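You operate a simulated robot arm through the tools that you are given. There is no shell and no other tool. Be economical: measure what you need, move in short steps, check, and stop when the job is done.

You run a simulated robot arm. Do the job below in one go: nothing can be reset, and whatever is moved stays where it is left.

Task
Pound the peanuts fine and scoop them into the green bowl.
Fine: pestle and small ladle go back in their pots.
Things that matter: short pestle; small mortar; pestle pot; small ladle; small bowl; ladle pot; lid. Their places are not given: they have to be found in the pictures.

The check looks at the end state, three seconds after you hand in, the way a careful person would. Anything else that was tipped, shoved, dropped, spilled or broken makes it a failure.

Robot
A 7-joint arm with a two-finger parallel gripper, fixed in place. Base frame: the origin is at the foot of the arm, x ahead of it, y to its left, z up; the work surface is at about z = 0. Readings come in m, degrees, newtons and seconds.
With the tool pointing down near the work surface it reaches from about 0.22 to 0.58 m from the base axis. Its first joint turns from -66.0 to 66.0 degrees. Payload 2.5 kg.
The tool frame sits at the grasp point between the pads (the TCP): z along the fingers, y along the line on which they close. The tips reach 0.023 m beyond it. Largest opening 0.094 m; finger width 0.038, thickness 0.01; the body of the gripper, 0.054 by 0.096 m, starts 0.039 m behind the TCP.
Orientation is told as [roll, pitch, yaw] about the base's x, y, z axes, in that order, counted from this pose: with the fingers straight down and closing along the base's y, the tool's x points along the base's -x, its y along +y and its z along -z.

Tools
- The arm moves only by the tool step_arm. Its arguments are lists of equal length, an entry for each row: "linear": the shift along the tool's x, y, z in m, a list of three; "dr": the turn, a rotation vector about the tool's x, y, z in degrees, a list of three; "fingers": the opening, from 0 (shut) to 1 (fully open). In form: {"linear": [[x, y, z], ...], "dr": [[rx, ry, rz], ...], "fingers": [fingers, ...]}. A call has 1 to 20 rows; each row shifts and turns the commanded pose from where the row before left it, along the tool's axes as they then stand. Rows are played at 5 a second. More than 0.05 m and 8.6 degrees between two rows, or a gripper value outside its range, and nothing of the call is played. Where a pose cannot be reached the arm comes as near as it can. A force on the tool above 40 N (or 10 N above the force at the start of the call, whichever is more), or a blocked arm, ends the call early, and 0.2 s more pass. Each finger travels about 0.108 m/s and halts on what it meets, pressing with about 38 N; the grip force reading is that of the motor and also rises with nothing between the fingers. The clock runs only during rows and for 0.2 s after the last one: add rows that do not move to give the fingers time. It gives the time, the measured TCP pose, the force on the tool (base axes), the opening and the grip force at its end, in the units of the frame above (readings bear some noise).
- Cameras (640 x 400 px; columns grow to the right, rows downward): "scene" is fixed at [0.0996, -0.3939, 0.5549]; the picture's right is [0.94, -0.35, 0.00], its down [-0.17, -0.45, -0.88] and it looks along [0.31, 0.82, -0.48] (base axes); focal length 324 px, centre (320, 200). "wrist" rides on the gripper at [-0.039, 0, -0.044] in the tool frame; the picture's right is [0.00, -1.00, 0.00], its down [0.97, 0.00, -0.24] and it looks along [0.24, 0.00, 0.97] (tool axes); focal length 218 px, centre (320, 200).
- camera(camera): a new picture of that camera. The clock stands still meanwhile.
- measure_at(camera, pixels): for up to 12 pixels [column, row] of the newest picture of that camera ("zoom" is the newest enlarged one), the place [x, y, z] in the base frame of the surface seen there, good to about 0.003 m. The clock stands still meanwhile.
- zoom(camera, box): a new picture of the part [left, top, right, bottom] of that camera's present view, enlarged. The clock stands still meanwhile.
- sign_off(): hands the job in; it is judged then, once.

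Go step by step. Measure first, check grasps and placings, and put right what went wrong. The budget is 80 turns and 46 pictures, counting those below and the enlarged ones. Unless the task says otherwise, let go and move clear before handing in, and close with one line.

The tools are called after "Request:" as name(argument=value, ...) on one line, values as JSON. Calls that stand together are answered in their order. step_arm: Moves the arm, as the interface text tells. Its arguments: {"type":"object","properties":{"linear":{"type":"array","items":{"type":"array","items":{"type":"number"}}},"dr":{"type":"array","items":{"type":"array","items":{"type":"number"}}},"fingers":{"type":"array","items":{"type":"number"}}},"required":["linear","dr","fingers"]} The other tools are called the same way: camera (camera) takes a picture; measure_at (camera, pixels) gives the place of the surface under pixels of a picture; zoom (camera, box) takes an enlarged picture of a part of a camera's view; sign_off () hands the job in.

At the start:

```text
time: 0.0
position: [0.2761, 0.1507, 0.3653]
tool_rot: [0.0, 0.0, -0.1]
wrist_force: [0.2, 0.7, -0.5]
width: 0.0942
finger_force: 0.0
```

scene: 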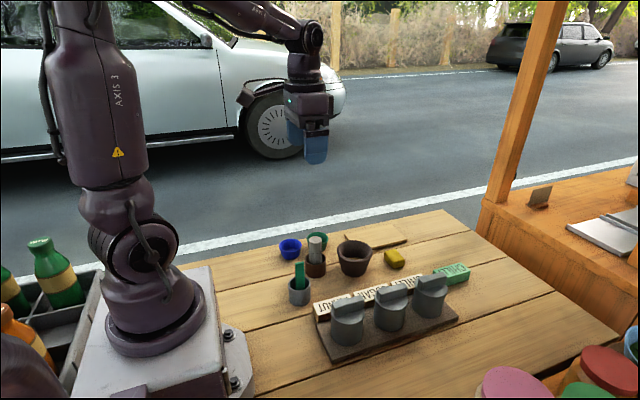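
wrist: 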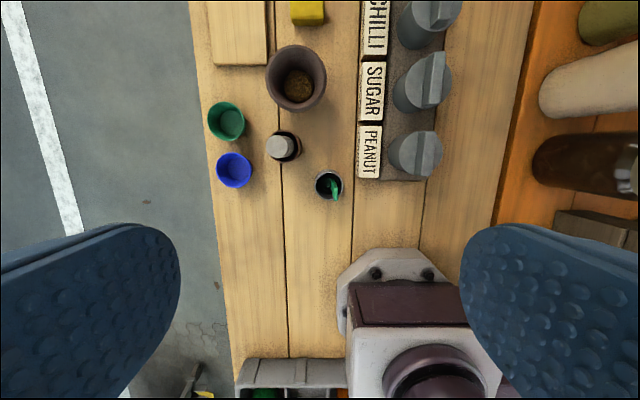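

The wrist view shows the mortar (297,80), a pestle in its pot (283,146), the ladle in its pot (328,185), green and blue bowls, and three lidded jars. I'll zoom in on these from both cameras.

Request:
zoom(camera="wrist", box=[190, 0, 470, 210])

Request:
zoom(camera="scene", box=[260, 210, 500, 360])

```text
1.90 times, centred on (330, 105) of wrist
```

zoom: 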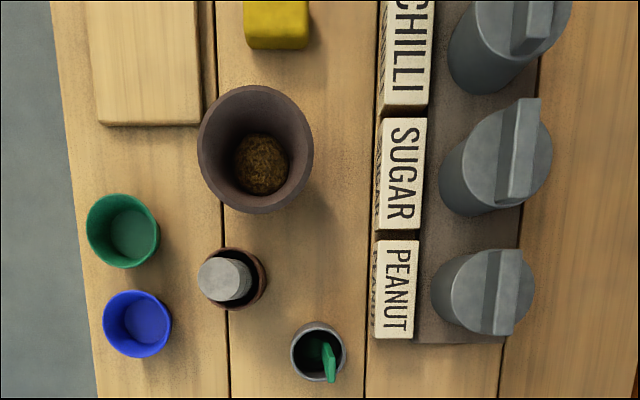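

```text
2.67 times, centred on (380, 285) of scene
```

zoom: 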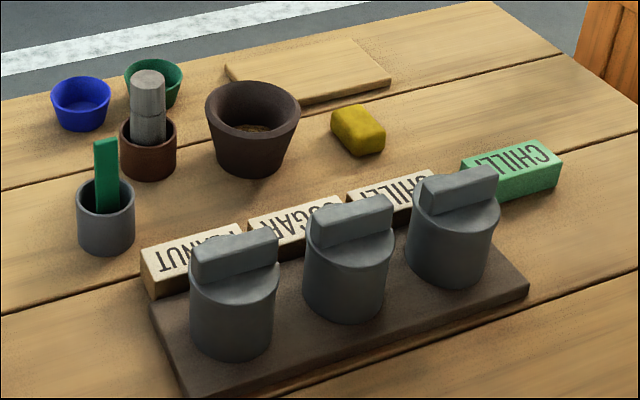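

The mortar already holds a brown heap, wrist (300,85). I'll measure the main features in both views.

Request:
measure_at(camera="wrist", pixels=[[299, 87], [281, 147], [333, 180], [328, 172], [226, 123], [234, 171], [297, 46], [267, 80], [326, 80], [240, 30], [420, 153], [307, 14]])

Request:
measure_at(camera="zoom", pixels=[[147, 78], [147, 130], [107, 145], [105, 195], [155, 65], [105, 245], [148, 170], [250, 130], [310, 75], [240, 250], [252, 85], [250, 170]])

```text
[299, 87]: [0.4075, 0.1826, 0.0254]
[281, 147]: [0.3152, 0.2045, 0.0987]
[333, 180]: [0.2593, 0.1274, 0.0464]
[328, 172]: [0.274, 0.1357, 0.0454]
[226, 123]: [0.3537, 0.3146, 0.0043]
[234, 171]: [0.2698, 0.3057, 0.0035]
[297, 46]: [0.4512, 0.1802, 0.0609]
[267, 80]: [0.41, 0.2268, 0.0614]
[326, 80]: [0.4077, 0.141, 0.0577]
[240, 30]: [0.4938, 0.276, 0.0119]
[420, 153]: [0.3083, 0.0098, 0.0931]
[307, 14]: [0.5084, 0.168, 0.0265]
```

```text
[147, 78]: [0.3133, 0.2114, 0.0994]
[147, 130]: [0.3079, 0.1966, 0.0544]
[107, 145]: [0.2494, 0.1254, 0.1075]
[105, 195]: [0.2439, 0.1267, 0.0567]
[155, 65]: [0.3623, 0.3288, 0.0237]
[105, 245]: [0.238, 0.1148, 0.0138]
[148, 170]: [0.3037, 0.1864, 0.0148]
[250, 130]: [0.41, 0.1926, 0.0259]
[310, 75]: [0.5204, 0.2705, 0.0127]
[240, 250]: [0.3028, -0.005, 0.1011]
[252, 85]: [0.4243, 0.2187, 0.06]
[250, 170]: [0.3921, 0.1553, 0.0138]
```

I read the mortar at (0.409, 0.184) with its rim at z≈0.06, the pestle at (0.314, 0.207) with its top at 0.099, and the ladle handle at (0.249, 0.126). Next I'll move over the mortar for a close look at its contents.

Request:
step_arm(linear=[[-0.03, 0.007, 0.03], [-0.03, 0.007, 0.03], [-0.03, 0.007, 0.03], [-0.03, 0.007, 0.03], [-0.03, 0.005, 0.03], [0, 0, 0]], dr=[[0, 0, 0], [0, 0, 0], [0, 0, 0], [0, 0, 0], [0, 0, 0], [0, 0, 0]], fingers=[1, 1, 1, 1, 1, 1])

Request:
camera(camera="wrist")

```text
time: 1.4
position: [0.4277, 0.1837, 0.2139]
tool_rot: [0.0, 0.0, -0.1]
wrist_force: [0.3, 0.8, -0.5]
width: 0.094
finger_force: 0.1
```

```text
41 pictures are left
```

wrist: 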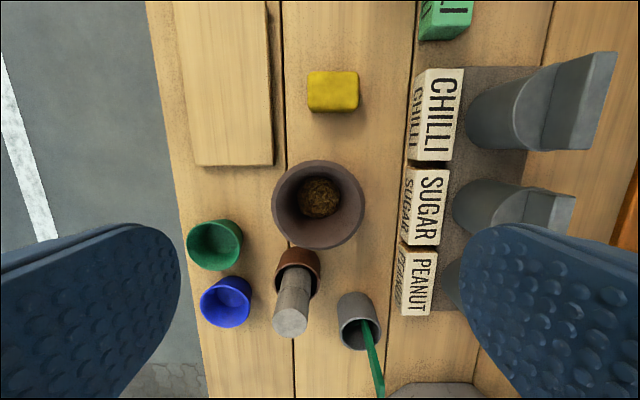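

Request:
zoom(camera="wrist", box=[264, 155, 376, 225])

Request:
zoom(camera="wrist", box=[180, 220, 400, 360])

```text
5.71 times, centred on (320, 190) of wrist
```

zoom: 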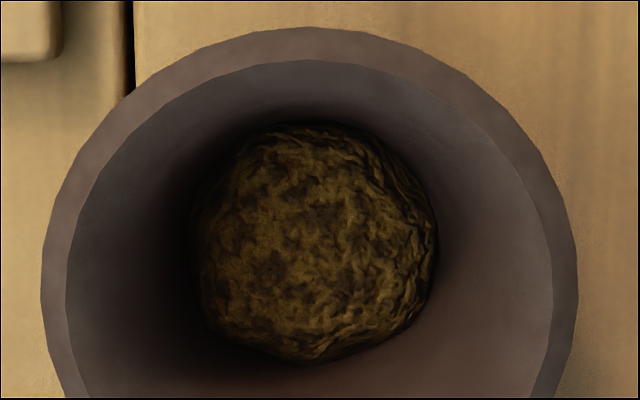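

```text
2.86 times, centred on (290, 290) of wrist
```

zoom: 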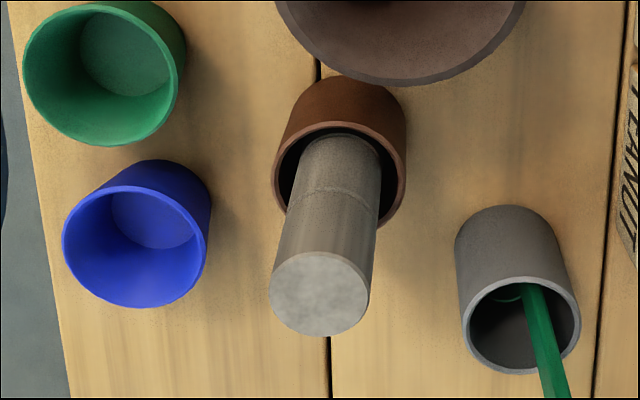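

The mortar holds one lumpy brown heap, which I take to be the peanuts. I'll measure the pestle, pots, ladle and bowl in the latest zoom before grasping.

Request:
measure_at(camera="zoom", pixels=[[318, 295], [275, 295], [362, 295], [318, 259], [318, 330], [345, 82], [283, 190], [400, 190], [120, 50], [25, 70], [175, 70], [100, 140]])

Request:
measure_at(camera="wrist", pixels=[[375, 380], [379, 396], [372, 390], [380, 380], [365, 340], [342, 322], [377, 322], [358, 346], [318, 195], [318, 164], [276, 205], [362, 205]])

```text
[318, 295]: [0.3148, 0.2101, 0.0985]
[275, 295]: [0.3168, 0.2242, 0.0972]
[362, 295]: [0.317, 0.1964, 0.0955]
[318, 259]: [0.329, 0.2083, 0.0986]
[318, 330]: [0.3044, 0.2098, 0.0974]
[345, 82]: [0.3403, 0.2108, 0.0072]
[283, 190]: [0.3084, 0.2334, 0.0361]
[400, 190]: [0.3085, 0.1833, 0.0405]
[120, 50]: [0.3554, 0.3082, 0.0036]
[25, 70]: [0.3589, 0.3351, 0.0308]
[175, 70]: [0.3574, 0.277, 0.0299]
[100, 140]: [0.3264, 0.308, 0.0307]
```

```text
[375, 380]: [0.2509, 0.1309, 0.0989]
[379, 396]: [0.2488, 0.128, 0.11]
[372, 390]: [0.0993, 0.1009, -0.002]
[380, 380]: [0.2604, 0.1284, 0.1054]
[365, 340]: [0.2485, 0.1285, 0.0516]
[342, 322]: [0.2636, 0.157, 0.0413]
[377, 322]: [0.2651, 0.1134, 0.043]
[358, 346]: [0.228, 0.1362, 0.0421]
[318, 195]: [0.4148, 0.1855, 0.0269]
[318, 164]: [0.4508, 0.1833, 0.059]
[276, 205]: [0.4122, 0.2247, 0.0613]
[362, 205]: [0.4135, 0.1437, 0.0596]
```

The pestle axis is at (0.317, 0.209) with radius 0.0135 and its top at 0.0985, and the pot rim is at about 0.04. I'll move above it, go down to TCP z≈0.082 and close.

Request:
step_arm(linear=[[0.037, 0.0085, 0], [0.037, 0.0085, 0], [0.0367, 0.0083, 0], [0, 0, 0], [0, 0, 0.035], [0, 0, 0.035], [0, 0, 0.035], [0, 0, 0.027], [0, 0, 0], [0, 0, 0]], dr=[[0, 0, 0], [0, 0, 0], [0, 0, 0], [0, 0, 0], [0, 0, 0], [0, 0, 0], [0, 0, 0], [0, 0, 0], [0, 0, 0], [0, 0, 0]], fingers=[1, 1, 1, 1, 1, 1, 1, 1, 1, 1])

Request:
zoom(camera="scene", box=[240, 190, 440, 315])

```text
time: 3.6
position: [0.317, 0.2085, 0.085]
tool_rot: [0.0, 0.0, 0.0]
wrist_force: [0.7, -0.5, -0.9]
width: 0.094
finger_force: 0.0
```

```text
3.20 times, centred on (340, 252) of scene
```

zoom: 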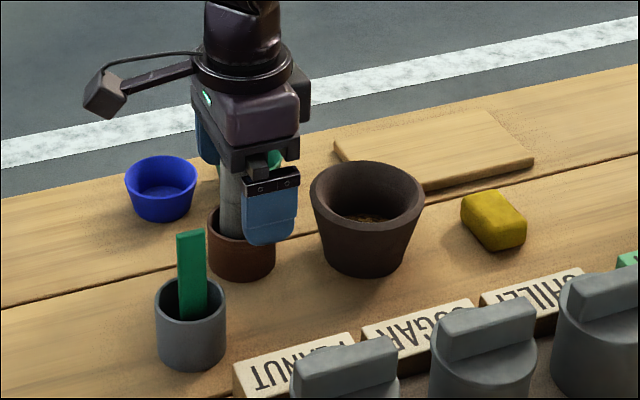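

The fingers straddle the pestle with clearance. I'll close and then lift slowly.

Request:
step_arm(linear=[[0, 0, 0], [0, 0, 0], [0, 0, 0], [0, 0, 0], [0, 0, -0.02], [0, 0, -0.03], [0, 0, -0.03], [0, 0, -0.03], [0, 0, 0]], dr=[[0, 0, 0], [0, 0, 0], [0, 0, 0], [0, 0, 0], [0, 0, 0], [0, 0, 0], [0, 0, 0], [0, 0, 0], [0, 0, 0]], fingers=[0.15, 0.15, 0.15, 0.15, 0.15, 0.15, 0.15, 0.15, 0.15])

Request:
zoom(camera="scene", box=[240, 140, 440, 265])

```text
time: 5.6
position: [0.3169, 0.2086, 0.1931]
tool_rot: [0.0, -0.1, 0.0]
wrist_force: [-0.4, 0.2, -0.5]
width: 0.0316
finger_force: 37.9
```

```text
3.20 times, centred on (340, 202) of scene
```

zoom: 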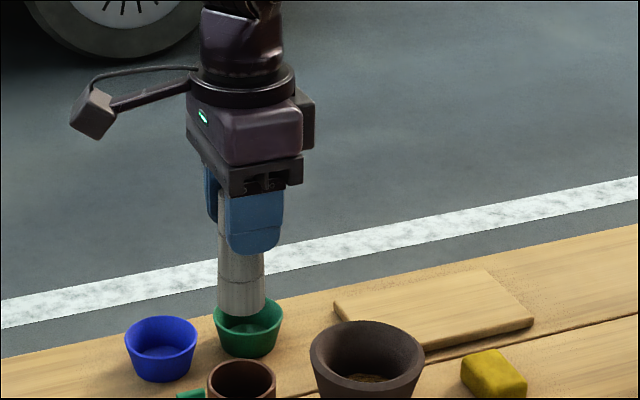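

The pestle is held at width 0.0316. I'll measure its bottom end, around zoom pixel (240,305), and its sides.

Request:
measure_at(camera="zoom", pixels=[[240, 311], [240, 300], [222, 300], [262, 300], [240, 285], [228, 200], [228, 230], [243, 390]])

```text
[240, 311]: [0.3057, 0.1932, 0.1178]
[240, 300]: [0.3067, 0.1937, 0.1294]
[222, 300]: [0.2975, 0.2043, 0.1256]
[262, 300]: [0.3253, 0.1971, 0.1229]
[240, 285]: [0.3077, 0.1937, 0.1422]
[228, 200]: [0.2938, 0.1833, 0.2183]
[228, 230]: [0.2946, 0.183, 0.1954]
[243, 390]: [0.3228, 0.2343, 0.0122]
```

The pestle bottom sits about 0.077 below the TCP. I'll carry it over the mortar centre (0.411, 0.184) and lower until it is just above the heap.

Request:
step_arm(linear=[[-0.0313, -0.0082, 0], [-0.0313, -0.0082, 0], [-0.0314, -0.0082, 0], [0, 0, 0], [0, 0, 0.03], [0, 0, 0.03], [0, 0, 0.021], [0, 0, 0]], dr=[[0, 0, 0], [0, 0, 0], [0, 0, 0], [0, 0, 0], [0, 0, 0], [0, 0, 0], [0, 0, 0], [0, 0, 0]], fingers=[0.15, 0.15, 0.15, 0.15, 0.15, 0.15, 0.15, 0.15])

Request:
zoom(camera="scene", box=[260, 170, 460, 295])

```text
time: 7.4
position: [0.4104, 0.1833, 0.1126]
tool_rot: [0.0, -0.1, 0.1]
wrist_force: [-0.5, 1.4, -0.9]
width: 0.0319
finger_force: 37.9
```

```text
3.20 times, centred on (360, 232) of scene
```

zoom: 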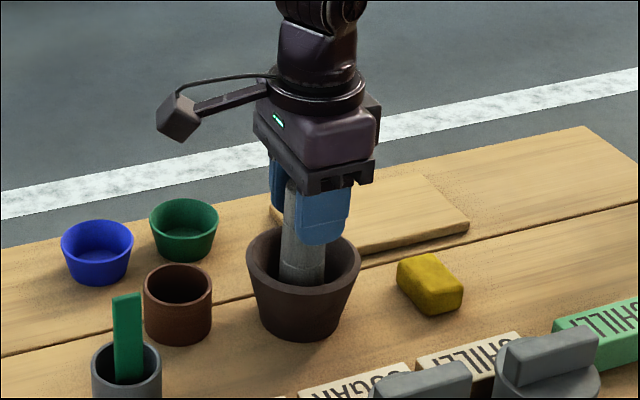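

The pestle is inside the mortar and clear of the walls. I'll step down in small rows until the force shows contact.

Request:
step_arm(linear=[[0, 0, 0.005], [0, 0, 0.005], [0, 0, 0.003], [0, 0, 0.003], [0, 0, 0]], dr=[[0, 0, 0], [0, 0, 0], [0, 0, 0], [0, 0, 0], [0, 0, 0]], fingers=[0.15, 0.15, 0.15, 0.15, 0.15])

```text
time: 8.6
position: [0.4123, 0.1844, 0.0957]
tool_rot: [0.0, 0.0, -0.1]
wrist_force: [-0.4, 0.2, -1.0]
width: 0.0315
finger_force: 37.8
```

No contact force at TCP z=0.096, so I'll keep going down in small steps.

Request:
step_arm(linear=[[0, 0, 0.003], [0, 0, 0.003], [0, 0, 0.003], [0, 0, 0.002], [0, 0, 0]], dr=[[0, 0, 0], [0, 0, 0], [0, 0, 0], [0, 0, 0], [0, 0, 0]], fingers=[0.15, 0.15, 0.15, 0.15, 0.15])

```text
time: 9.8
position: [0.4124, 0.186, 0.0869]
tool_rot: [0.2, -0.5, -0.1]
wrist_force: [2.8, -5.6, 35.6]
width: 0.0319
finger_force: 37.9
```

The pestle reached the mortar floor at TCP z≈0.087 with 36 N. I'll back off and pound with repeated strokes to just that depth.

Request:
step_arm(linear=[[0, 0, -0.03], [0, 0, 0], [0, 0, 0.028], [0, 0, 0], [0, 0, -0.028], [0, 0, 0], [0, 0, 0.028], [0, 0, 0], [0, 0, -0.028], [0, 0, 0], [0, 0, 0.028], [0, 0, 0], [0, 0, -0.028], [0, 0, 0]], dr=[[0, 0, 0], [0, 0, 0], [0, 0, 0], [0, 0, 0], [0, 0, 0], [0, 0, 0], [0, 0, 0], [0, 0, 0], [0, 0, 0], [0, 0, 0], [0, 0, 0], [0, 0, 0], [0, 0, 0], [0, 0, 0]], fingers=[0.15, 0.15, 0.15, 0.15, 0.15, 0.15, 0.15, 0.15, 0.15, 0.15, 0.15, 0.15, 0.15, 0.15])

Request:
zoom(camera="scene", box=[290, 200, 410, 275])

```text
time: 12.8
position: [0.4095, 0.1845, 0.116]
tool_rot: [0.0, 0.0, 0.0]
wrist_force: [-0.2, -0.2, -1.2]
width: 0.032
finger_force: 37.9
```

```text
5.33 times, centred on (350, 238) of scene
```

zoom: 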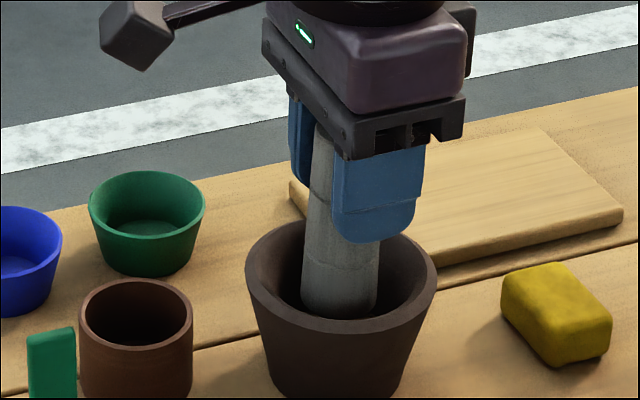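

The strokes ran without trouble. I'll do another set with small lateral offsets, then lift out and look at the heap.

Request:
step_arm(linear=[[-0.004, 0, 0], [0, 0, 0.028], [0, 0, 0], [0, 0, -0.028], [0.008, 0, 0], [0, 0, 0.028], [0, 0, 0], [0, 0, -0.028], [-0.004, 0.004, 0], [0, 0, 0.028], [0, 0, 0], [0, 0, -0.028], [0, -0.008, 0], [0, 0, 0.028], [0, 0, 0], [0, 0, -0.028], [0, 0.004, -0.03], [0, 0, -0.03], [0, 0, -0.03], [0, 0, 0]], dr=[[0, 0, 0], [0, 0, 0], [0, 0, 0], [0, 0, 0], [0, 0, 0], [0, 0, 0], [0, 0, 0], [0, 0, 0], [0, 0, 0], [0, 0, 0], [0, 0, 0], [0, 0, 0], [0, 0, 0], [0, 0, 0], [0, 0, 0], [0, 0, 0], [0, 0, 0], [0, 0, 0], [0, 0, 0], [0, 0, 0]], fingers=[0.15, 0.15, 0.15, 0.15, 0.15, 0.15, 0.15, 0.15, 0.15, 0.15, 0.15, 0.15, 0.15, 0.15, 0.15, 0.15, 0.15, 0.15, 0.15, 0.15])

Request:
zoom(camera="scene", box=[310, 215, 406, 275])

Request:
camera(camera="wrist")

```text
time: 17.0
position: [0.4093, 0.1837, 0.2045]
tool_rot: [0.0, 0.1, -0.1]
wrist_force: [-0.7, -0.2, -0.8]
width: 0.0322
finger_force: 37.7
```

```text
6.67 times, centred on (358, 245) of scene
```

zoom: 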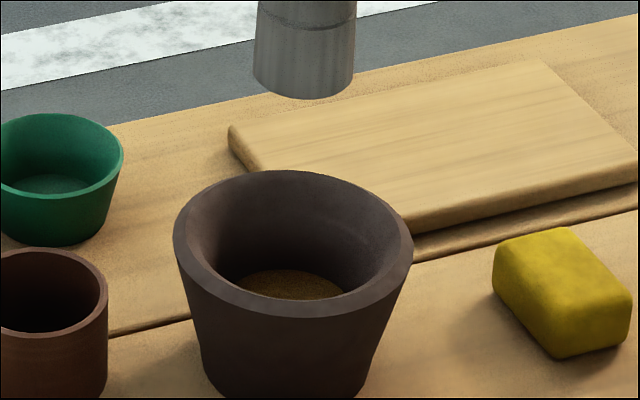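

```text
33 pictures are left
```

wrist: 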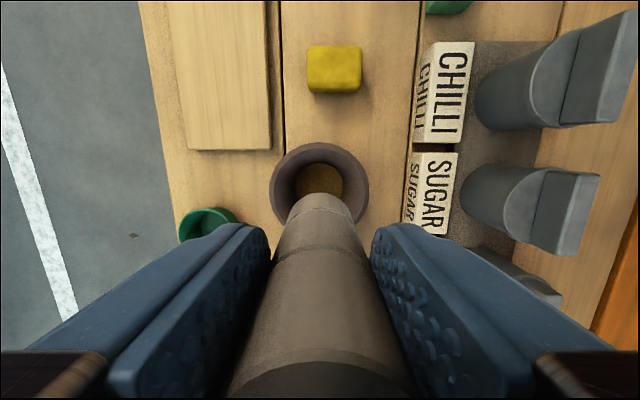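

The heap (320,180) now looks smooth and lighter; I'll zoom to confirm and measure the surface height.

Request:
zoom(camera="wrist", box=[272, 145, 368, 205])

Request:
measure_at(camera="wrist", pixels=[[320, 180], [310, 175], [330, 175], [320, 168], [320, 147], [274, 190], [366, 190], [320, 195]])

```text
6.67 times, centred on (320, 175) of wrist
```

zoom: 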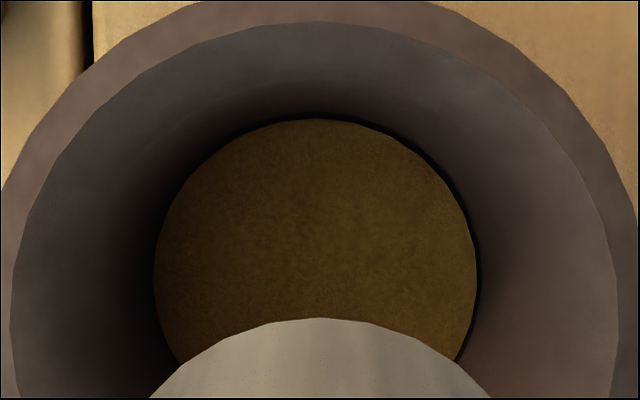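

```text
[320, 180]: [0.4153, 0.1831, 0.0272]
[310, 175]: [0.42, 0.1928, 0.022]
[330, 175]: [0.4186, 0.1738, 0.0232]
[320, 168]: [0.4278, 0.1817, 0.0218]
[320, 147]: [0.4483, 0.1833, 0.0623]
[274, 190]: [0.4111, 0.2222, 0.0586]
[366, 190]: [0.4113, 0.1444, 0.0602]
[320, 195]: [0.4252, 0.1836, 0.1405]
```

The peanuts are now a fine flat powder at z≈0.023. I'll take the pestle back to its pot at (0.317, 0.2085), lower to TCP z≈0.086 and release.

Request:
step_arm(linear=[[0.0308, 0.0083, 0], [0.0308, 0.0083, 0], [0.0308, 0.0082, 0], [0, 0, 0], [0, 0, 0.035], [0, 0, 0.035], [0, 0, 0.025], [0, 0, 0.014], [0, 0, 0.008], [0, 0, 0]], dr=[[0, 0, 0], [0, 0, 0], [0, 0, 0], [0, 0, 0], [0, 0, 0], [0, 0, 0], [0, 0, 0], [0, 0, 0], [0, 0, 0], [0, 0, 0]], fingers=[0.15, 0.15, 0.15, 0.15, 0.15, 0.15, 0.15, 0.15, 0.15, 0.15])

Request:
zoom(camera="scene", box=[260, 215, 380, 290])

```text
time: 19.2
position: [0.3173, 0.2086, 0.0882]
tool_rot: [0.0, 0.0, 0.0]
wrist_force: [0.0, -0.6, -0.7]
width: 0.0321
finger_force: 37.9
```

```text
5.33 times, centred on (320, 252) of scene
```

zoom: 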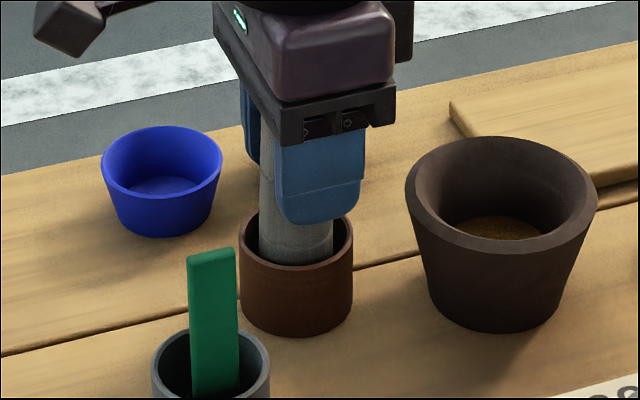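

The pestle is inside its pot. I'll lower the last millimetres, open the fingers and rise.

Request:
step_arm(linear=[[0, 0, 0.002], [0, 0, 0.0015], [0, 0, 0], [0, 0, 0], [0, 0, 0], [0, 0, 0], [0, 0, -0.03], [0, 0, -0.04], [0, 0, -0.04], [0, 0, 0]], dr=[[0, 0, 0], [0, 0, 0], [0, 0, 0], [0, 0, 0], [0, 0, 0], [0, 0, 0], [0, 0, 0], [0, 0, 0], [0, 0, 0], [0, 0, 0]], fingers=[0.15, 0.15, 0.5, 1, 1, 1, 1, 1, 1, 1])

Request:
zoom(camera="scene", box=[260, 210, 388, 290])

Request:
camera(camera="wrist")

```text
time: 21.4
position: [0.3166, 0.2083, 0.1941]
tool_rot: [0.0, 0.0, 0.0]
wrist_force: [-0.7, -0.2, -0.4]
width: 0.0939
finger_force: 0.1
```

```text
5.00 times, centred on (324, 250) of scene
```

zoom: 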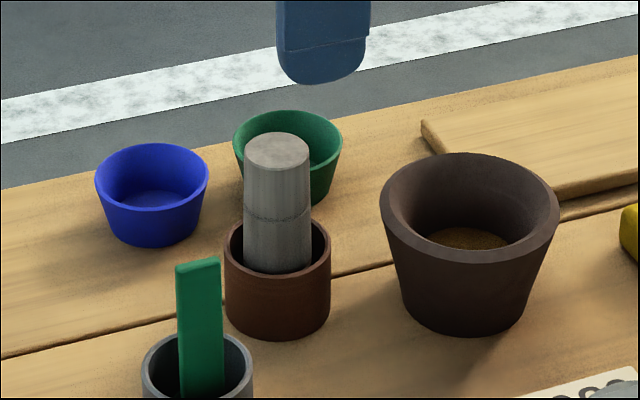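

```text
29 pictures are left
```

wrist: 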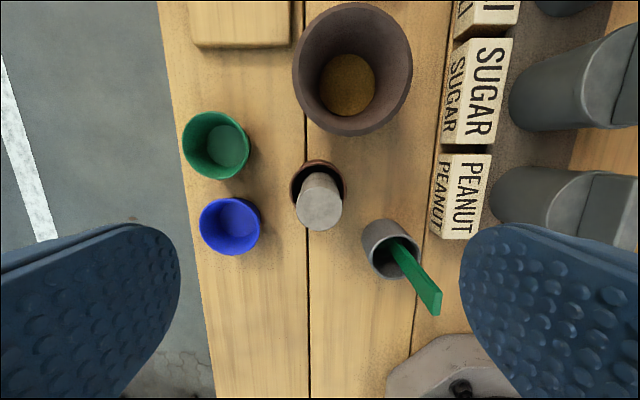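

The pestle stands back in its pot. Next is the ladle, with its green handle at wrist (415,275); I'll zoom in and measure its pose.

Request:
zoom(camera="wrist", box=[344, 205, 472, 325])

Request:
measure_at(camera="wrist", pixels=[[440, 300], [427, 310], [432, 303], [400, 255], [393, 243], [403, 264], [375, 256], [366, 240], [392, 222], [418, 242], [392, 276], [415, 275]])

Request:
zoom(camera="scene", box=[268, 250, 332, 310])

Request:
measure_at(camera="scene", pixels=[[296, 264], [303, 263], [300, 264], [296, 275], [304, 275], [300, 275], [297, 285], [303, 285], [290, 282], [309, 280], [300, 278], [299, 290]])

```text
3.33 times, centred on (408, 265) of wrist
```

zoom: 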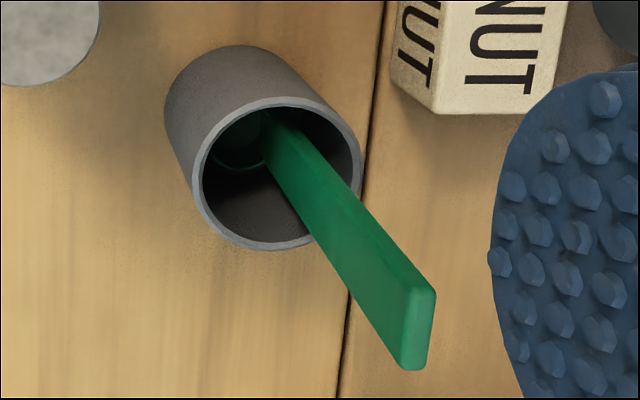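

```text
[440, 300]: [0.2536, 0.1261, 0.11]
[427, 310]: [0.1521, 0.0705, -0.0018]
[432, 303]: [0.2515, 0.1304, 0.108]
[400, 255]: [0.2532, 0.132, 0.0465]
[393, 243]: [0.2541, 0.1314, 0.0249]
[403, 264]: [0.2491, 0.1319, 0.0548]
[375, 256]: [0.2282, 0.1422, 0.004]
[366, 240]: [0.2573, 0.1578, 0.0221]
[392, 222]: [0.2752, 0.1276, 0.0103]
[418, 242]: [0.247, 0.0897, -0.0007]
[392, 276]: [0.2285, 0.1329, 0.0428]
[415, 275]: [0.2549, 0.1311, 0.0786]
```

```text
6.67 times, centred on (300, 280) of scene
```

zoom: 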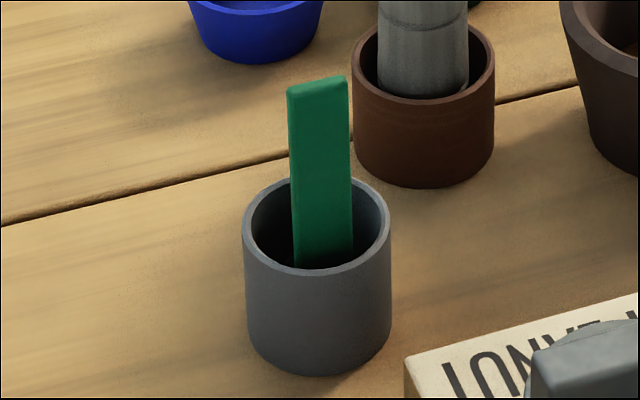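

```text
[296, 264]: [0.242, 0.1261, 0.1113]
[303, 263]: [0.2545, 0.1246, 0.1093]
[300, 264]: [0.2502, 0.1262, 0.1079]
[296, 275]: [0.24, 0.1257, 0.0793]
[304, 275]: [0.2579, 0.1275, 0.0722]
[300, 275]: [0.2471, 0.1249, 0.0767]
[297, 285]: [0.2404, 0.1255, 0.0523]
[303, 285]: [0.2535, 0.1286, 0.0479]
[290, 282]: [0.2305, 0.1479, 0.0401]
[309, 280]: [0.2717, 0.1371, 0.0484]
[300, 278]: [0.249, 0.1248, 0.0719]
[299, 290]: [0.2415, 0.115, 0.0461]
```

The handle is a vertical plate centred at (0.249, 0.1285), about 5 mm thick along y and 15 mm wide along x, with its top at 0.111. I'll go above it and down to TCP z≈0.088 with the fingers half open.

Request:
step_arm(linear=[[0.0226, -0.0266, 0], [0.0226, -0.0266, 0], [0.0224, -0.0266, 0], [0, 0, 0], [0, 0, 0.03], [0, 0, 0.03], [0, 0, 0.03], [0, 0, 0.016], [0, 0, 0], [0, 0, 0]], dr=[[0, 0, 0], [0, 0, 0], [0, 0, 0], [0, 0, 0], [0, 0, 0], [0, 0, 0], [0, 0, 0], [0, 0, 0], [0, 0, 0], [0, 0, 0]], fingers=[0.6, 0.6, 0.6, 0.6, 0.6, 0.6, 0.6, 0.6, 0.6, 0.6])

Request:
zoom(camera="scene", box=[240, 220, 368, 300])

```text
time: 23.6
position: [0.2505, 0.1291, 0.0898]
tool_rot: [-0.1, 0.1, -0.1]
wrist_force: [0.4, 0.0, 0.2]
width: 0.0561
finger_force: 0.1
```

```text
5.00 times, centred on (304, 260) of scene
```

zoom: 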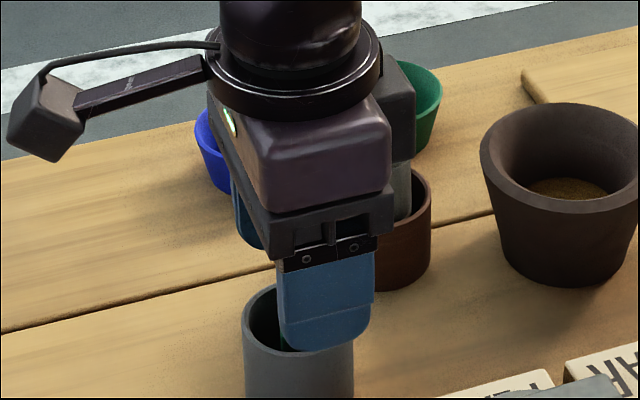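

The handle is between the pads. I'll close, then lift it straight out.

Request:
step_arm(linear=[[0, 0, 0], [0, 0, 0], [0, 0, 0], [0, 0, 0], [0, 0, -0.02], [0, 0, -0.03], [0, 0, -0.03], [0, 0, -0.03], [0, 0, -0.02], [0, 0, 0]], dr=[[0, 0, 0], [0, 0, 0], [0, 0, 0], [0, 0, 0], [0, 0, 0], [0, 0, 0], [0, 0, 0], [0, 0, 0], [0, 0, 0], [0, 0, 0]], fingers=[0, 0, 0, 0, 0, 0, 0, 0, 0, 0])

Request:
zoom(camera="scene", box=[250, 180, 378, 260])

Request:
camera(camera="wrist")

```text
time: 25.8
position: [0.2497, 0.1291, 0.2183]
tool_rot: [0.0, 0.0, 0.1]
wrist_force: [0.2, -0.7, 1.0]
width: 0.0053
finger_force: 37.7
```

```text
5.00 times, centred on (314, 220) of scene
```

zoom: 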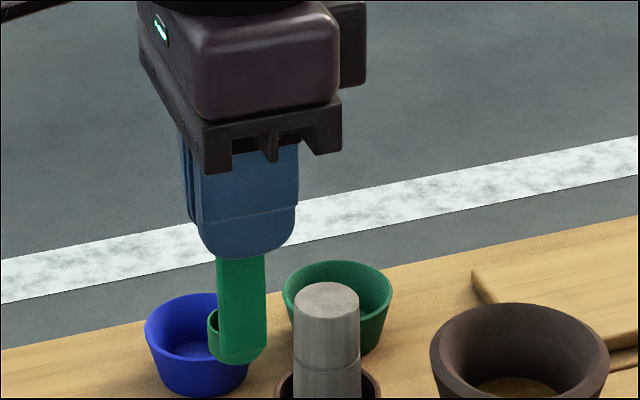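

```text
24 pictures are left
```

wrist: 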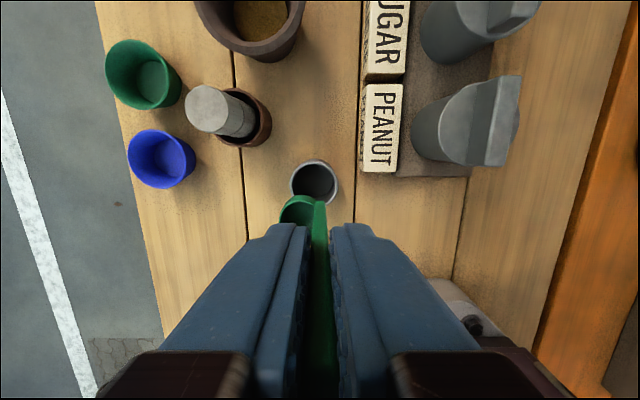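

The ladle is held at width 0.0053, with its cup at wrist (300,208) on the +y side. I'll zoom in and measure the cup.

Request:
zoom(camera="wrist", box=[270, 180, 350, 230])

Request:
measure_at(camera="wrist", pixels=[[300, 197], [283, 208], [300, 208], [312, 205], [290, 200], [320, 203], [310, 198], [316, 184], [316, 161], [293, 183], [339, 183], [300, 215]])

Request:
measure_at(camera="scene", pixels=[[292, 243], [293, 251], [294, 252], [297, 252], [301, 251], [292, 247], [302, 240], [295, 240]])

```text
8.00 times, centred on (310, 205) of wrist
```

zoom: 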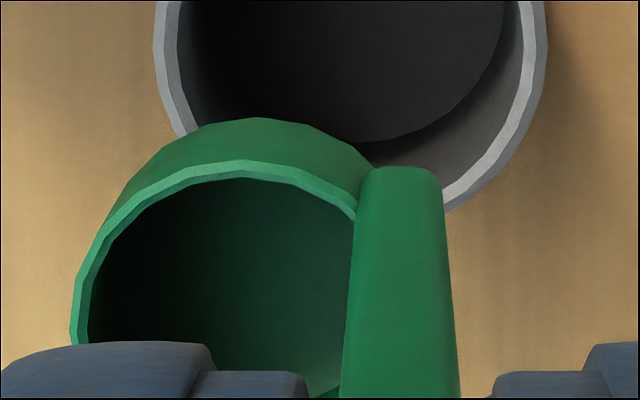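

```text
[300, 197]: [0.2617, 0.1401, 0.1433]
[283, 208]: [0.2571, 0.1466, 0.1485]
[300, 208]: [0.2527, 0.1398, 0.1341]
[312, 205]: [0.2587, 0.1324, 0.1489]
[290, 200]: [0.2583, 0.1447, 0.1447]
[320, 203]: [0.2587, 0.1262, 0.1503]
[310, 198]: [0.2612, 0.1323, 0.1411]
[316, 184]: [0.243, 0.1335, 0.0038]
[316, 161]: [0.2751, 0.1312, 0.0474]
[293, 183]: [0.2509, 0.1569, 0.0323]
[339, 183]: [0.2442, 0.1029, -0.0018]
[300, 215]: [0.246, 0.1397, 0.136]
```

```text
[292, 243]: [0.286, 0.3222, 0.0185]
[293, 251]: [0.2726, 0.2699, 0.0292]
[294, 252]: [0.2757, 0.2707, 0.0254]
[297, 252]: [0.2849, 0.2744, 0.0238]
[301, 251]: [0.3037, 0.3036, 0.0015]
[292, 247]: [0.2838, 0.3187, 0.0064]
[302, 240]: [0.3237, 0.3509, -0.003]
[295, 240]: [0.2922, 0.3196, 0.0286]
```

The cup is about 23 mm across and offset +y from the handle by about 11 mm, with its bottom about 0.086 below the TCP. I'll move above the mortar, tilt 20° so the cup edge leads, and descend most of the way.

Request:
step_arm(linear=[[-0.0323, 0.0126, 0], [-0.0323, 0.0126, 0], [-0.0323, 0.0126, 0], [-0.0322, 0.0126, 0], [-0.0322, 0.0126, 0], [0, 0, 0], [0, 0, 0], [0, 0, 0], [0, 0, 0], [0, 0, 0], [0, 0.0117, 0.0323], [0, 0.0117, 0.0323], [0, 0.0117, 0.0323], [0, 0, 0], [0, 0, 0]], dr=[[0, 0, 0], [0, 0, 0], [0, 0, 0], [0, 0, 0], [0, 0, 0], [5, 0, 0], [5, 0, 0], [5, 0, 0], [5, 0, 0], [0, 0, 0], [0, 0, 0], [0, 0, 0], [0, 0, 0], [0, 0, 0], [0, 0, 0]], fingers=[0, 0, 0, 0, 0, 0, 0, 0, 0, 0, 0, 0, 0, 0, 0])

Request:
zoom(camera="scene", box=[290, 190, 418, 270])

```text
time: 29.0
position: [0.4129, 0.1907, 0.1159]
tool_rot: [-20.0, 0.0, 0.0]
wrist_force: [-0.4, 0.9, -1.2]
width: 0.0053
finger_force: 38.5
```

```text
5.00 times, centred on (354, 230) of scene
```

zoom: 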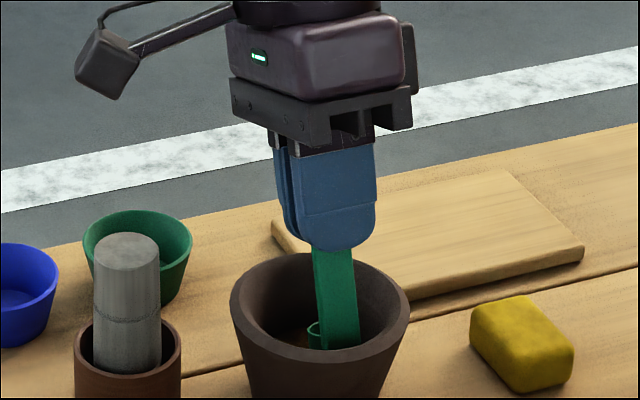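

The ladle is inside the mortar with clearance. I'll go down about 15 mm, then sweep while levelling, pause, and lift straight up.

Request:
step_arm(linear=[[0, 0.0017, 0.0047], [0, 0.0017, 0.0047], [0, 0.0017, 0.0047], [0, 0, 0], [0, -0.003, 0], [0, -0.003, 0.001], [0, -0.003, 0.001], [0, -0.003, 0], [0, 0, 0], [0, 0, 0]], dr=[[0, 0, 0], [0, 0, 0], [0, 0, 0], [0, 0, 0], [-5, 0, 0], [-5, 0, 0], [-5, 0, 0], [-5, 0, 0], [0, 0, 0], [0, 0, 0]], fingers=[0, 0, 0, 0, 0, 0, 0, 0, 0, 0])

Request:
zoom(camera="scene", box=[290, 190, 418, 270])

```text
time: 31.2
position: [0.4114, 0.1806, 0.1006]
tool_rot: [0.0, 0.1, 0.0]
wrist_force: [-0.3, 0.3, -0.7]
width: 0.0054
finger_force: 37.8
```

```text
5.00 times, centred on (354, 230) of scene
```

zoom: 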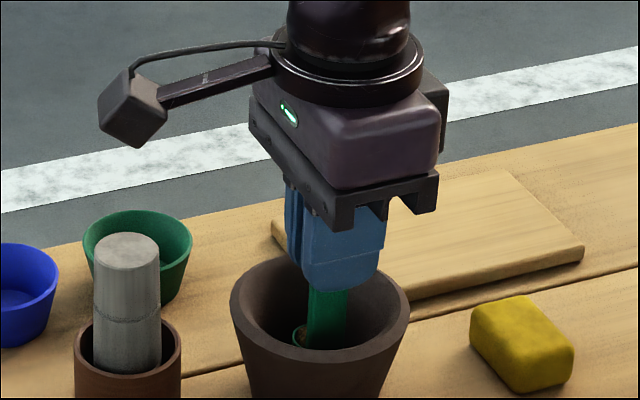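

Brown shows in the cup at zoom (300,337). I'll lift straight up and check both the cup and what is left in the mortar.

Request:
step_arm(linear=[[0, 0, -0.015], [0, 0, -0.025], [0, 0, -0.03], [0, 0, -0.03], [0, 0, 0]], dr=[[0, 0, 0], [0, 0, 0], [0, 0, 0], [0, 0, 0], [0, 0, 0]], fingers=[0, 0, 0, 0, 0])

Request:
zoom(camera="wrist", box=[250, 130, 394, 220])

Request:
zoom(camera="scene", box=[290, 190, 418, 270])

```text
time: 32.4
position: [0.4129, 0.178, 0.2025]
tool_rot: [-0.1, 0.0, 0.0]
wrist_force: [-0.3, 0.0, -0.8]
width: 0.0052
finger_force: 37.8
```

```text
4.44 times, centred on (322, 175) of wrist
```

zoom: 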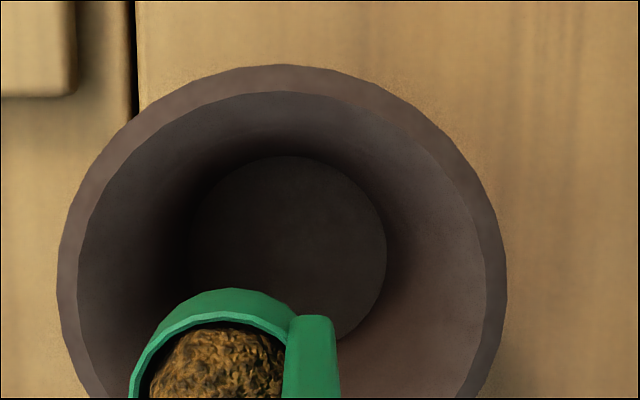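

```text
5.00 times, centred on (354, 230) of scene
```

zoom: 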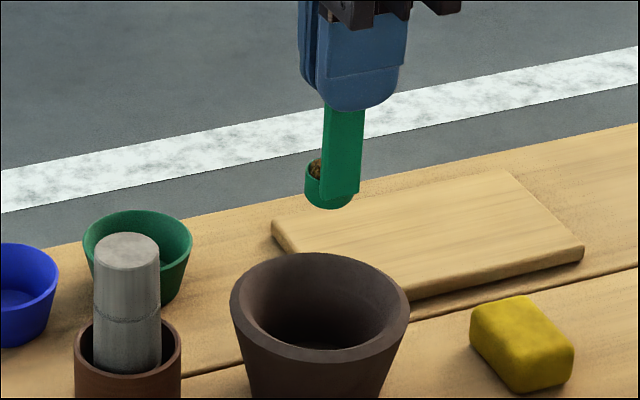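

The mortar is empty and the cup is full. I'll carry it level to a spot over the green bowl centre (0.356, 0.306), with the pour lip ready at z≈0.08.

Request:
step_arm(linear=[[0.0087, 0.0234, 0], [0.0087, 0.0234, 0], [0.0087, 0.0234, 0], [0.0087, 0.0234, 0], [0.0086, 0.0234, 0], [0, 0, 0.02], [0, 0, 0.02], [0, 0, 0.013], [0, 0, 0]], dr=[[0, 0, 0], [0, 0, 0], [0, 0, 0], [0, 0, 0], [0, 0, 0], [0, 0, 0], [0, 0, 0], [0, 0, 0], [0, 0, 0]], fingers=[0, 0, 0, 0, 0, 0, 0, 0, 0])

Request:
zoom(camera="scene", box=[250, 190, 378, 270])

Request:
camera(camera="wrist")

```text
time: 34.4
position: [0.3677, 0.2973, 0.1494]
tool_rot: [0.0, 0.0, 0.0]
wrist_force: [0.0, 0.3, 0.2]
width: 0.0051
finger_force: 37.6
```

```text
5.00 times, centred on (314, 230) of scene
```

zoom: 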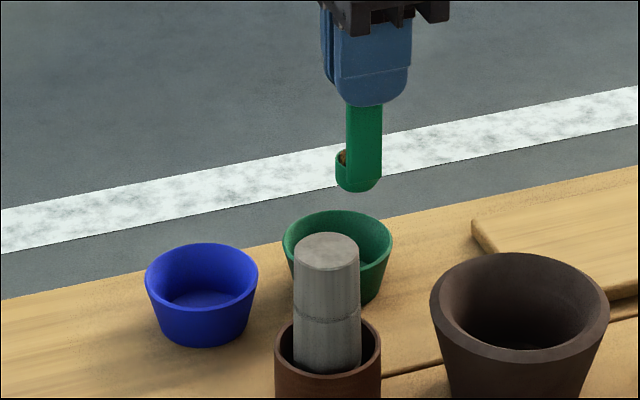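

```text
17 pictures are left
```

wrist: 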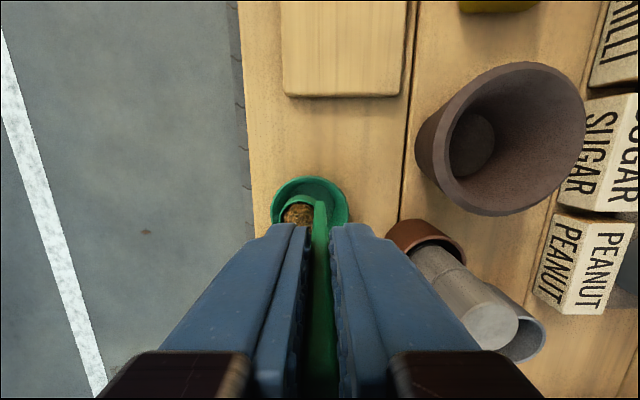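

The cup is over the bowl at (0.3677, 0.297, 0.149). I'll start tilting about y, leaning the gripper toward the robot and holding the pour lip over the bowl, and check reach at 40°.

Request:
step_arm(linear=[[0.0097, -0.001, -0.0009], [0.0097, 0, -0.0009], [0.0097, 0, -0.0009], [0.0097, 0, -0.0009], [0.0097, 0, -0.0009], [0, 0, 0]], dr=[[0, -8, 0], [0, -8, 0], [0, -8, 0], [0, -8, 0], [0, -8, 0], [0, 0, 0]], fingers=[0, 0, 0, 0, 0, 0])

Request:
zoom(camera="scene", box=[250, 190, 378, 270])

```text
time: 35.8
position: [0.3211, 0.2957, 0.1404]
tool_rot: [0.0, -40.0, 0.0]
wrist_force: [-0.1, -0.3, -0.2]
width: 0.0052
finger_force: 38.4
```

```text
5.00 times, centred on (314, 230) of scene
```

zoom: 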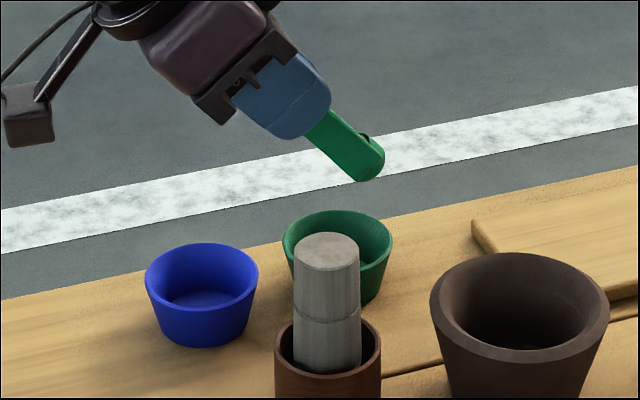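

Pose is as commanded at -40°, with nothing spilled. The box on the bracket, zoom (25,115), swings down as I tilt, so I'll measure how low it is before going further.

Request:
measure_at(camera="zoom", pixels=[[25, 118], [15, 145], [50, 143], [30, 90], [225, 122], [275, 130], [362, 178], [375, 170]])

```text
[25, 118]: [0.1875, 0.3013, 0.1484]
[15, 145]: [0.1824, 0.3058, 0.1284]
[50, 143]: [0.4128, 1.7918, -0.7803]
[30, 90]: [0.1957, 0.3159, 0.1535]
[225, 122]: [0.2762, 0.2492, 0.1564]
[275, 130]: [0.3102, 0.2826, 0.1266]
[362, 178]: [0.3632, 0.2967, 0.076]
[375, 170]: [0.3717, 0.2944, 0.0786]
```

The box would reach z≈0.05 at 64° of tilt, which is clear of the table and of the blue bowl in x. I'll go to 64°, hold, and see whether the powder pours.

Request:
step_arm(linear=[[0.0097, 0, -0.0009], [0.0097, 0, -0.0009], [0.0097, 0, -0.0009], [0, 0, 0], [0, 0, 0], [0, 0, 0], [0, 0, 0]], dr=[[0, -8, 0], [0, -8, 0], [0, -8, 0], [0, 0, 0], [0, 0, 0], [0, 0, 0], [0, 0, 0]], fingers=[0, 0, 0, 0, 0, 0, 0])

Request:
zoom(camera="scene", box=[250, 190, 378, 270])

```text
time: 37.4
position: [0.2995, 0.2954, 0.1204]
tool_rot: [0.0, -63.9, 0.0]
wrist_force: [0.6, -0.8, -0.4]
width: 0.0053
finger_force: 38.0
```

```text
5.00 times, centred on (314, 230) of scene
```

zoom: 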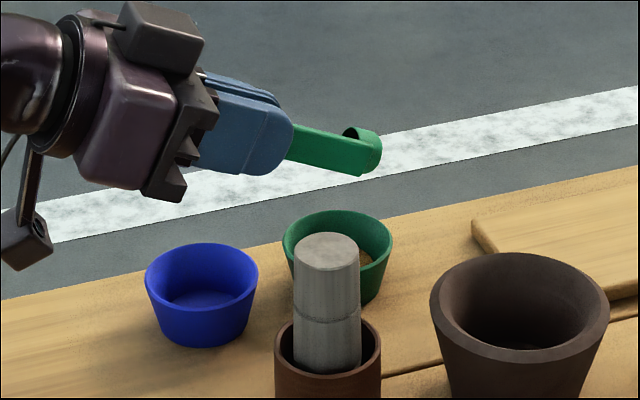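

Brown powder now shows in the green bowl at zoom (367,258). I'll check with the wrist camera that the cup is empty.

Request:
zoom(camera="wrist", box=[240, 150, 400, 250])

```text
4.00 times, centred on (320, 200) of wrist
```

zoom: 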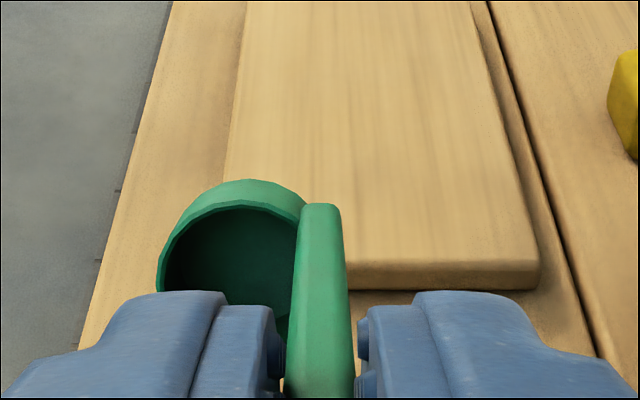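

The cup is empty. I'll raise, level the ladle, and view the bowl before going back to the ladle pot.

Request:
step_arm(linear=[[-0.0315, 0, -0.0153], [-0.0315, 0, -0.0153], [-0.0095, 0, 0.0023], [-0.0095, 0, 0.0023], [-0.0095, 0, 0.0023], [-0.0095, 0, 0.0023], [-0.0095, 0, 0.0023], [-0.0095, 0, 0.0023], [-0.0095, 0, 0.0023], [-0.0095, 0, 0.0023], [0, 0, 0], [0, 0, 0]], dr=[[0, 0, 0], [0, 0, 0], [0, 8, 0], [0, 8, 0], [0, 8, 0], [0, 8, 0], [0, 8, 0], [0, 8, 0], [0, 8, 0], [0, 8, 0], [0, 0, 0], [0, 0, 0]], fingers=[0, 0, 0, 0, 0, 0, 0, 0, 0, 0, 0, 0])

Request:
camera(camera="wrist")

```text
time: 40.0
position: [0.3685, 0.2964, 0.2168]
tool_rot: [0.1, 0.1, 0.0]
wrist_force: [0.5, 0.3, -0.5]
width: 0.0049
finger_force: 37.9
```

```text
13 pictures are left
```

wrist: 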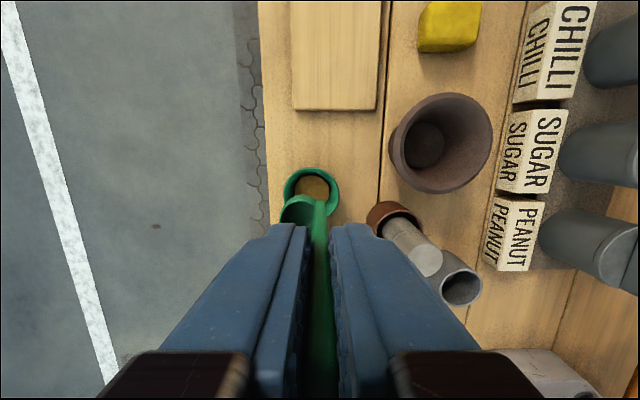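

The bowl holds the powder at (314,186) and the table is clean. I'll bring the ladle above its pot at (0.2497, 0.1291) and lower it most of the way.

Request:
step_arm(linear=[[0.0238, -0.0335, 0], [0.0238, -0.0335, 0], [0.0238, -0.0335, 0], [0.0237, -0.0335, 0], [0.0237, -0.0333, 0], [0, 0, 0], [0, 0, 0], [0, 0, 0.025], [0, 0, 0.025], [0, 0, 0]], dr=[[0, 0, 0], [0, 0, 0], [0, 0, 0], [0, 0, 0], [0, 0, 0], [0, 0, 0], [0, 0, 0], [0, 0, 0], [0, 0, 0], [0, 0, 0]], fingers=[0, 0, 0, 0, 0, 0, 0, 0, 0, 0])

Request:
zoom(camera="scene", box=[250, 220, 362, 290])

```text
time: 42.2
position: [0.2505, 0.1285, 0.1666]
tool_rot: [0.0, 0.0, 0.0]
wrist_force: [0.4, 0.7, 0.0]
width: 0.0053
finger_force: 38.3
```

```text
5.71 times, centred on (306, 255) of scene
```

zoom: 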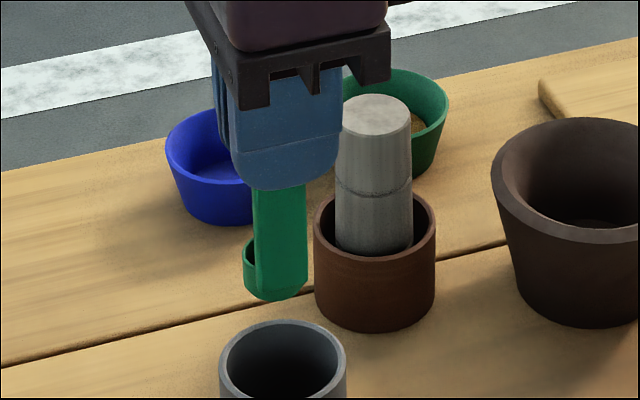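

The ladle is lined up above its pot. I'll lower it to the original height (TCP z≈0.091).

Request:
step_arm(linear=[[0, 0, 0.02], [0, 0, 0.02], [0, 0, 0.015], [0, 0, 0.012], [0, 0, 0.007], [0, 0, 0]], dr=[[0, 0, 0], [0, 0, 0], [0, 0, 0], [0, 0, 0], [0, 0, 0], [0, 0, 0]], fingers=[0, 0, 0, 0, 0, 0])

Request:
zoom(camera="scene", box=[250, 220, 362, 290])

```text
time: 43.6
position: [0.2503, 0.129, 0.0931]
tool_rot: [0.1, 0.1, 0.0]
wrist_force: [-0.5, -0.4, 0.2]
width: 0.0051
finger_force: 38.1
```

```text
5.71 times, centred on (306, 255) of scene
```

zoom: 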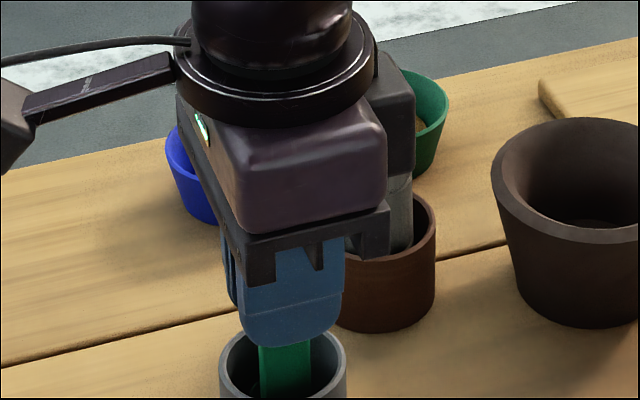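

It's in the pot with no contact force. I'll lower another 2.5 mm, open gradually and rise straight up.

Request:
step_arm(linear=[[0, 0, 0.0015], [0, 0, 0.001], [0, 0, 0], [0, 0, 0], [0, 0, 0], [0, 0, 0], [0, 0, -0.03], [0, 0, -0.04], [0, 0, -0.04], [0, 0, -0.03], [0, 0, 0]], dr=[[0, 0, 0], [0, 0, 0], [0, 0, 0], [0, 0, 0], [0, 0, 0], [0, 0, 0], [0, 0, 0], [0, 0, 0], [0, 0, 0], [0, 0, 0], [0, 0, 0]], fingers=[0, 0, 0.2, 0.4, 0.6, 0.6, 0.6, 0.6, 0.6, 0.6, 0.6])

Request:
zoom(camera="scene", box=[240, 200, 480, 350])

Request:
camera(camera="wrist")

```text
time: 46.0
position: [0.2499, 0.1283, 0.2314]
tool_rot: [0.1, -0.1, 0.0]
wrist_force: [0.0, -0.5, -0.9]
width: 0.0563
finger_force: 0.0
```

```text
2.67 times, centred on (360, 275) of scene
```

zoom: 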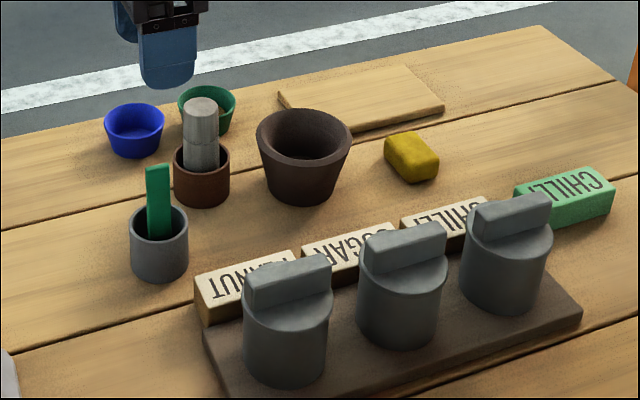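

```text
9 pictures are left
```

wrist: 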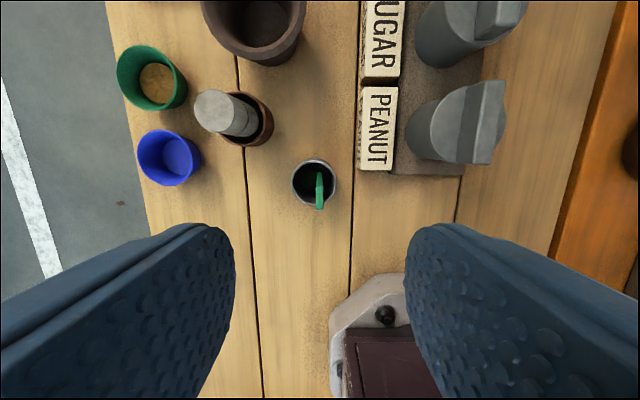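

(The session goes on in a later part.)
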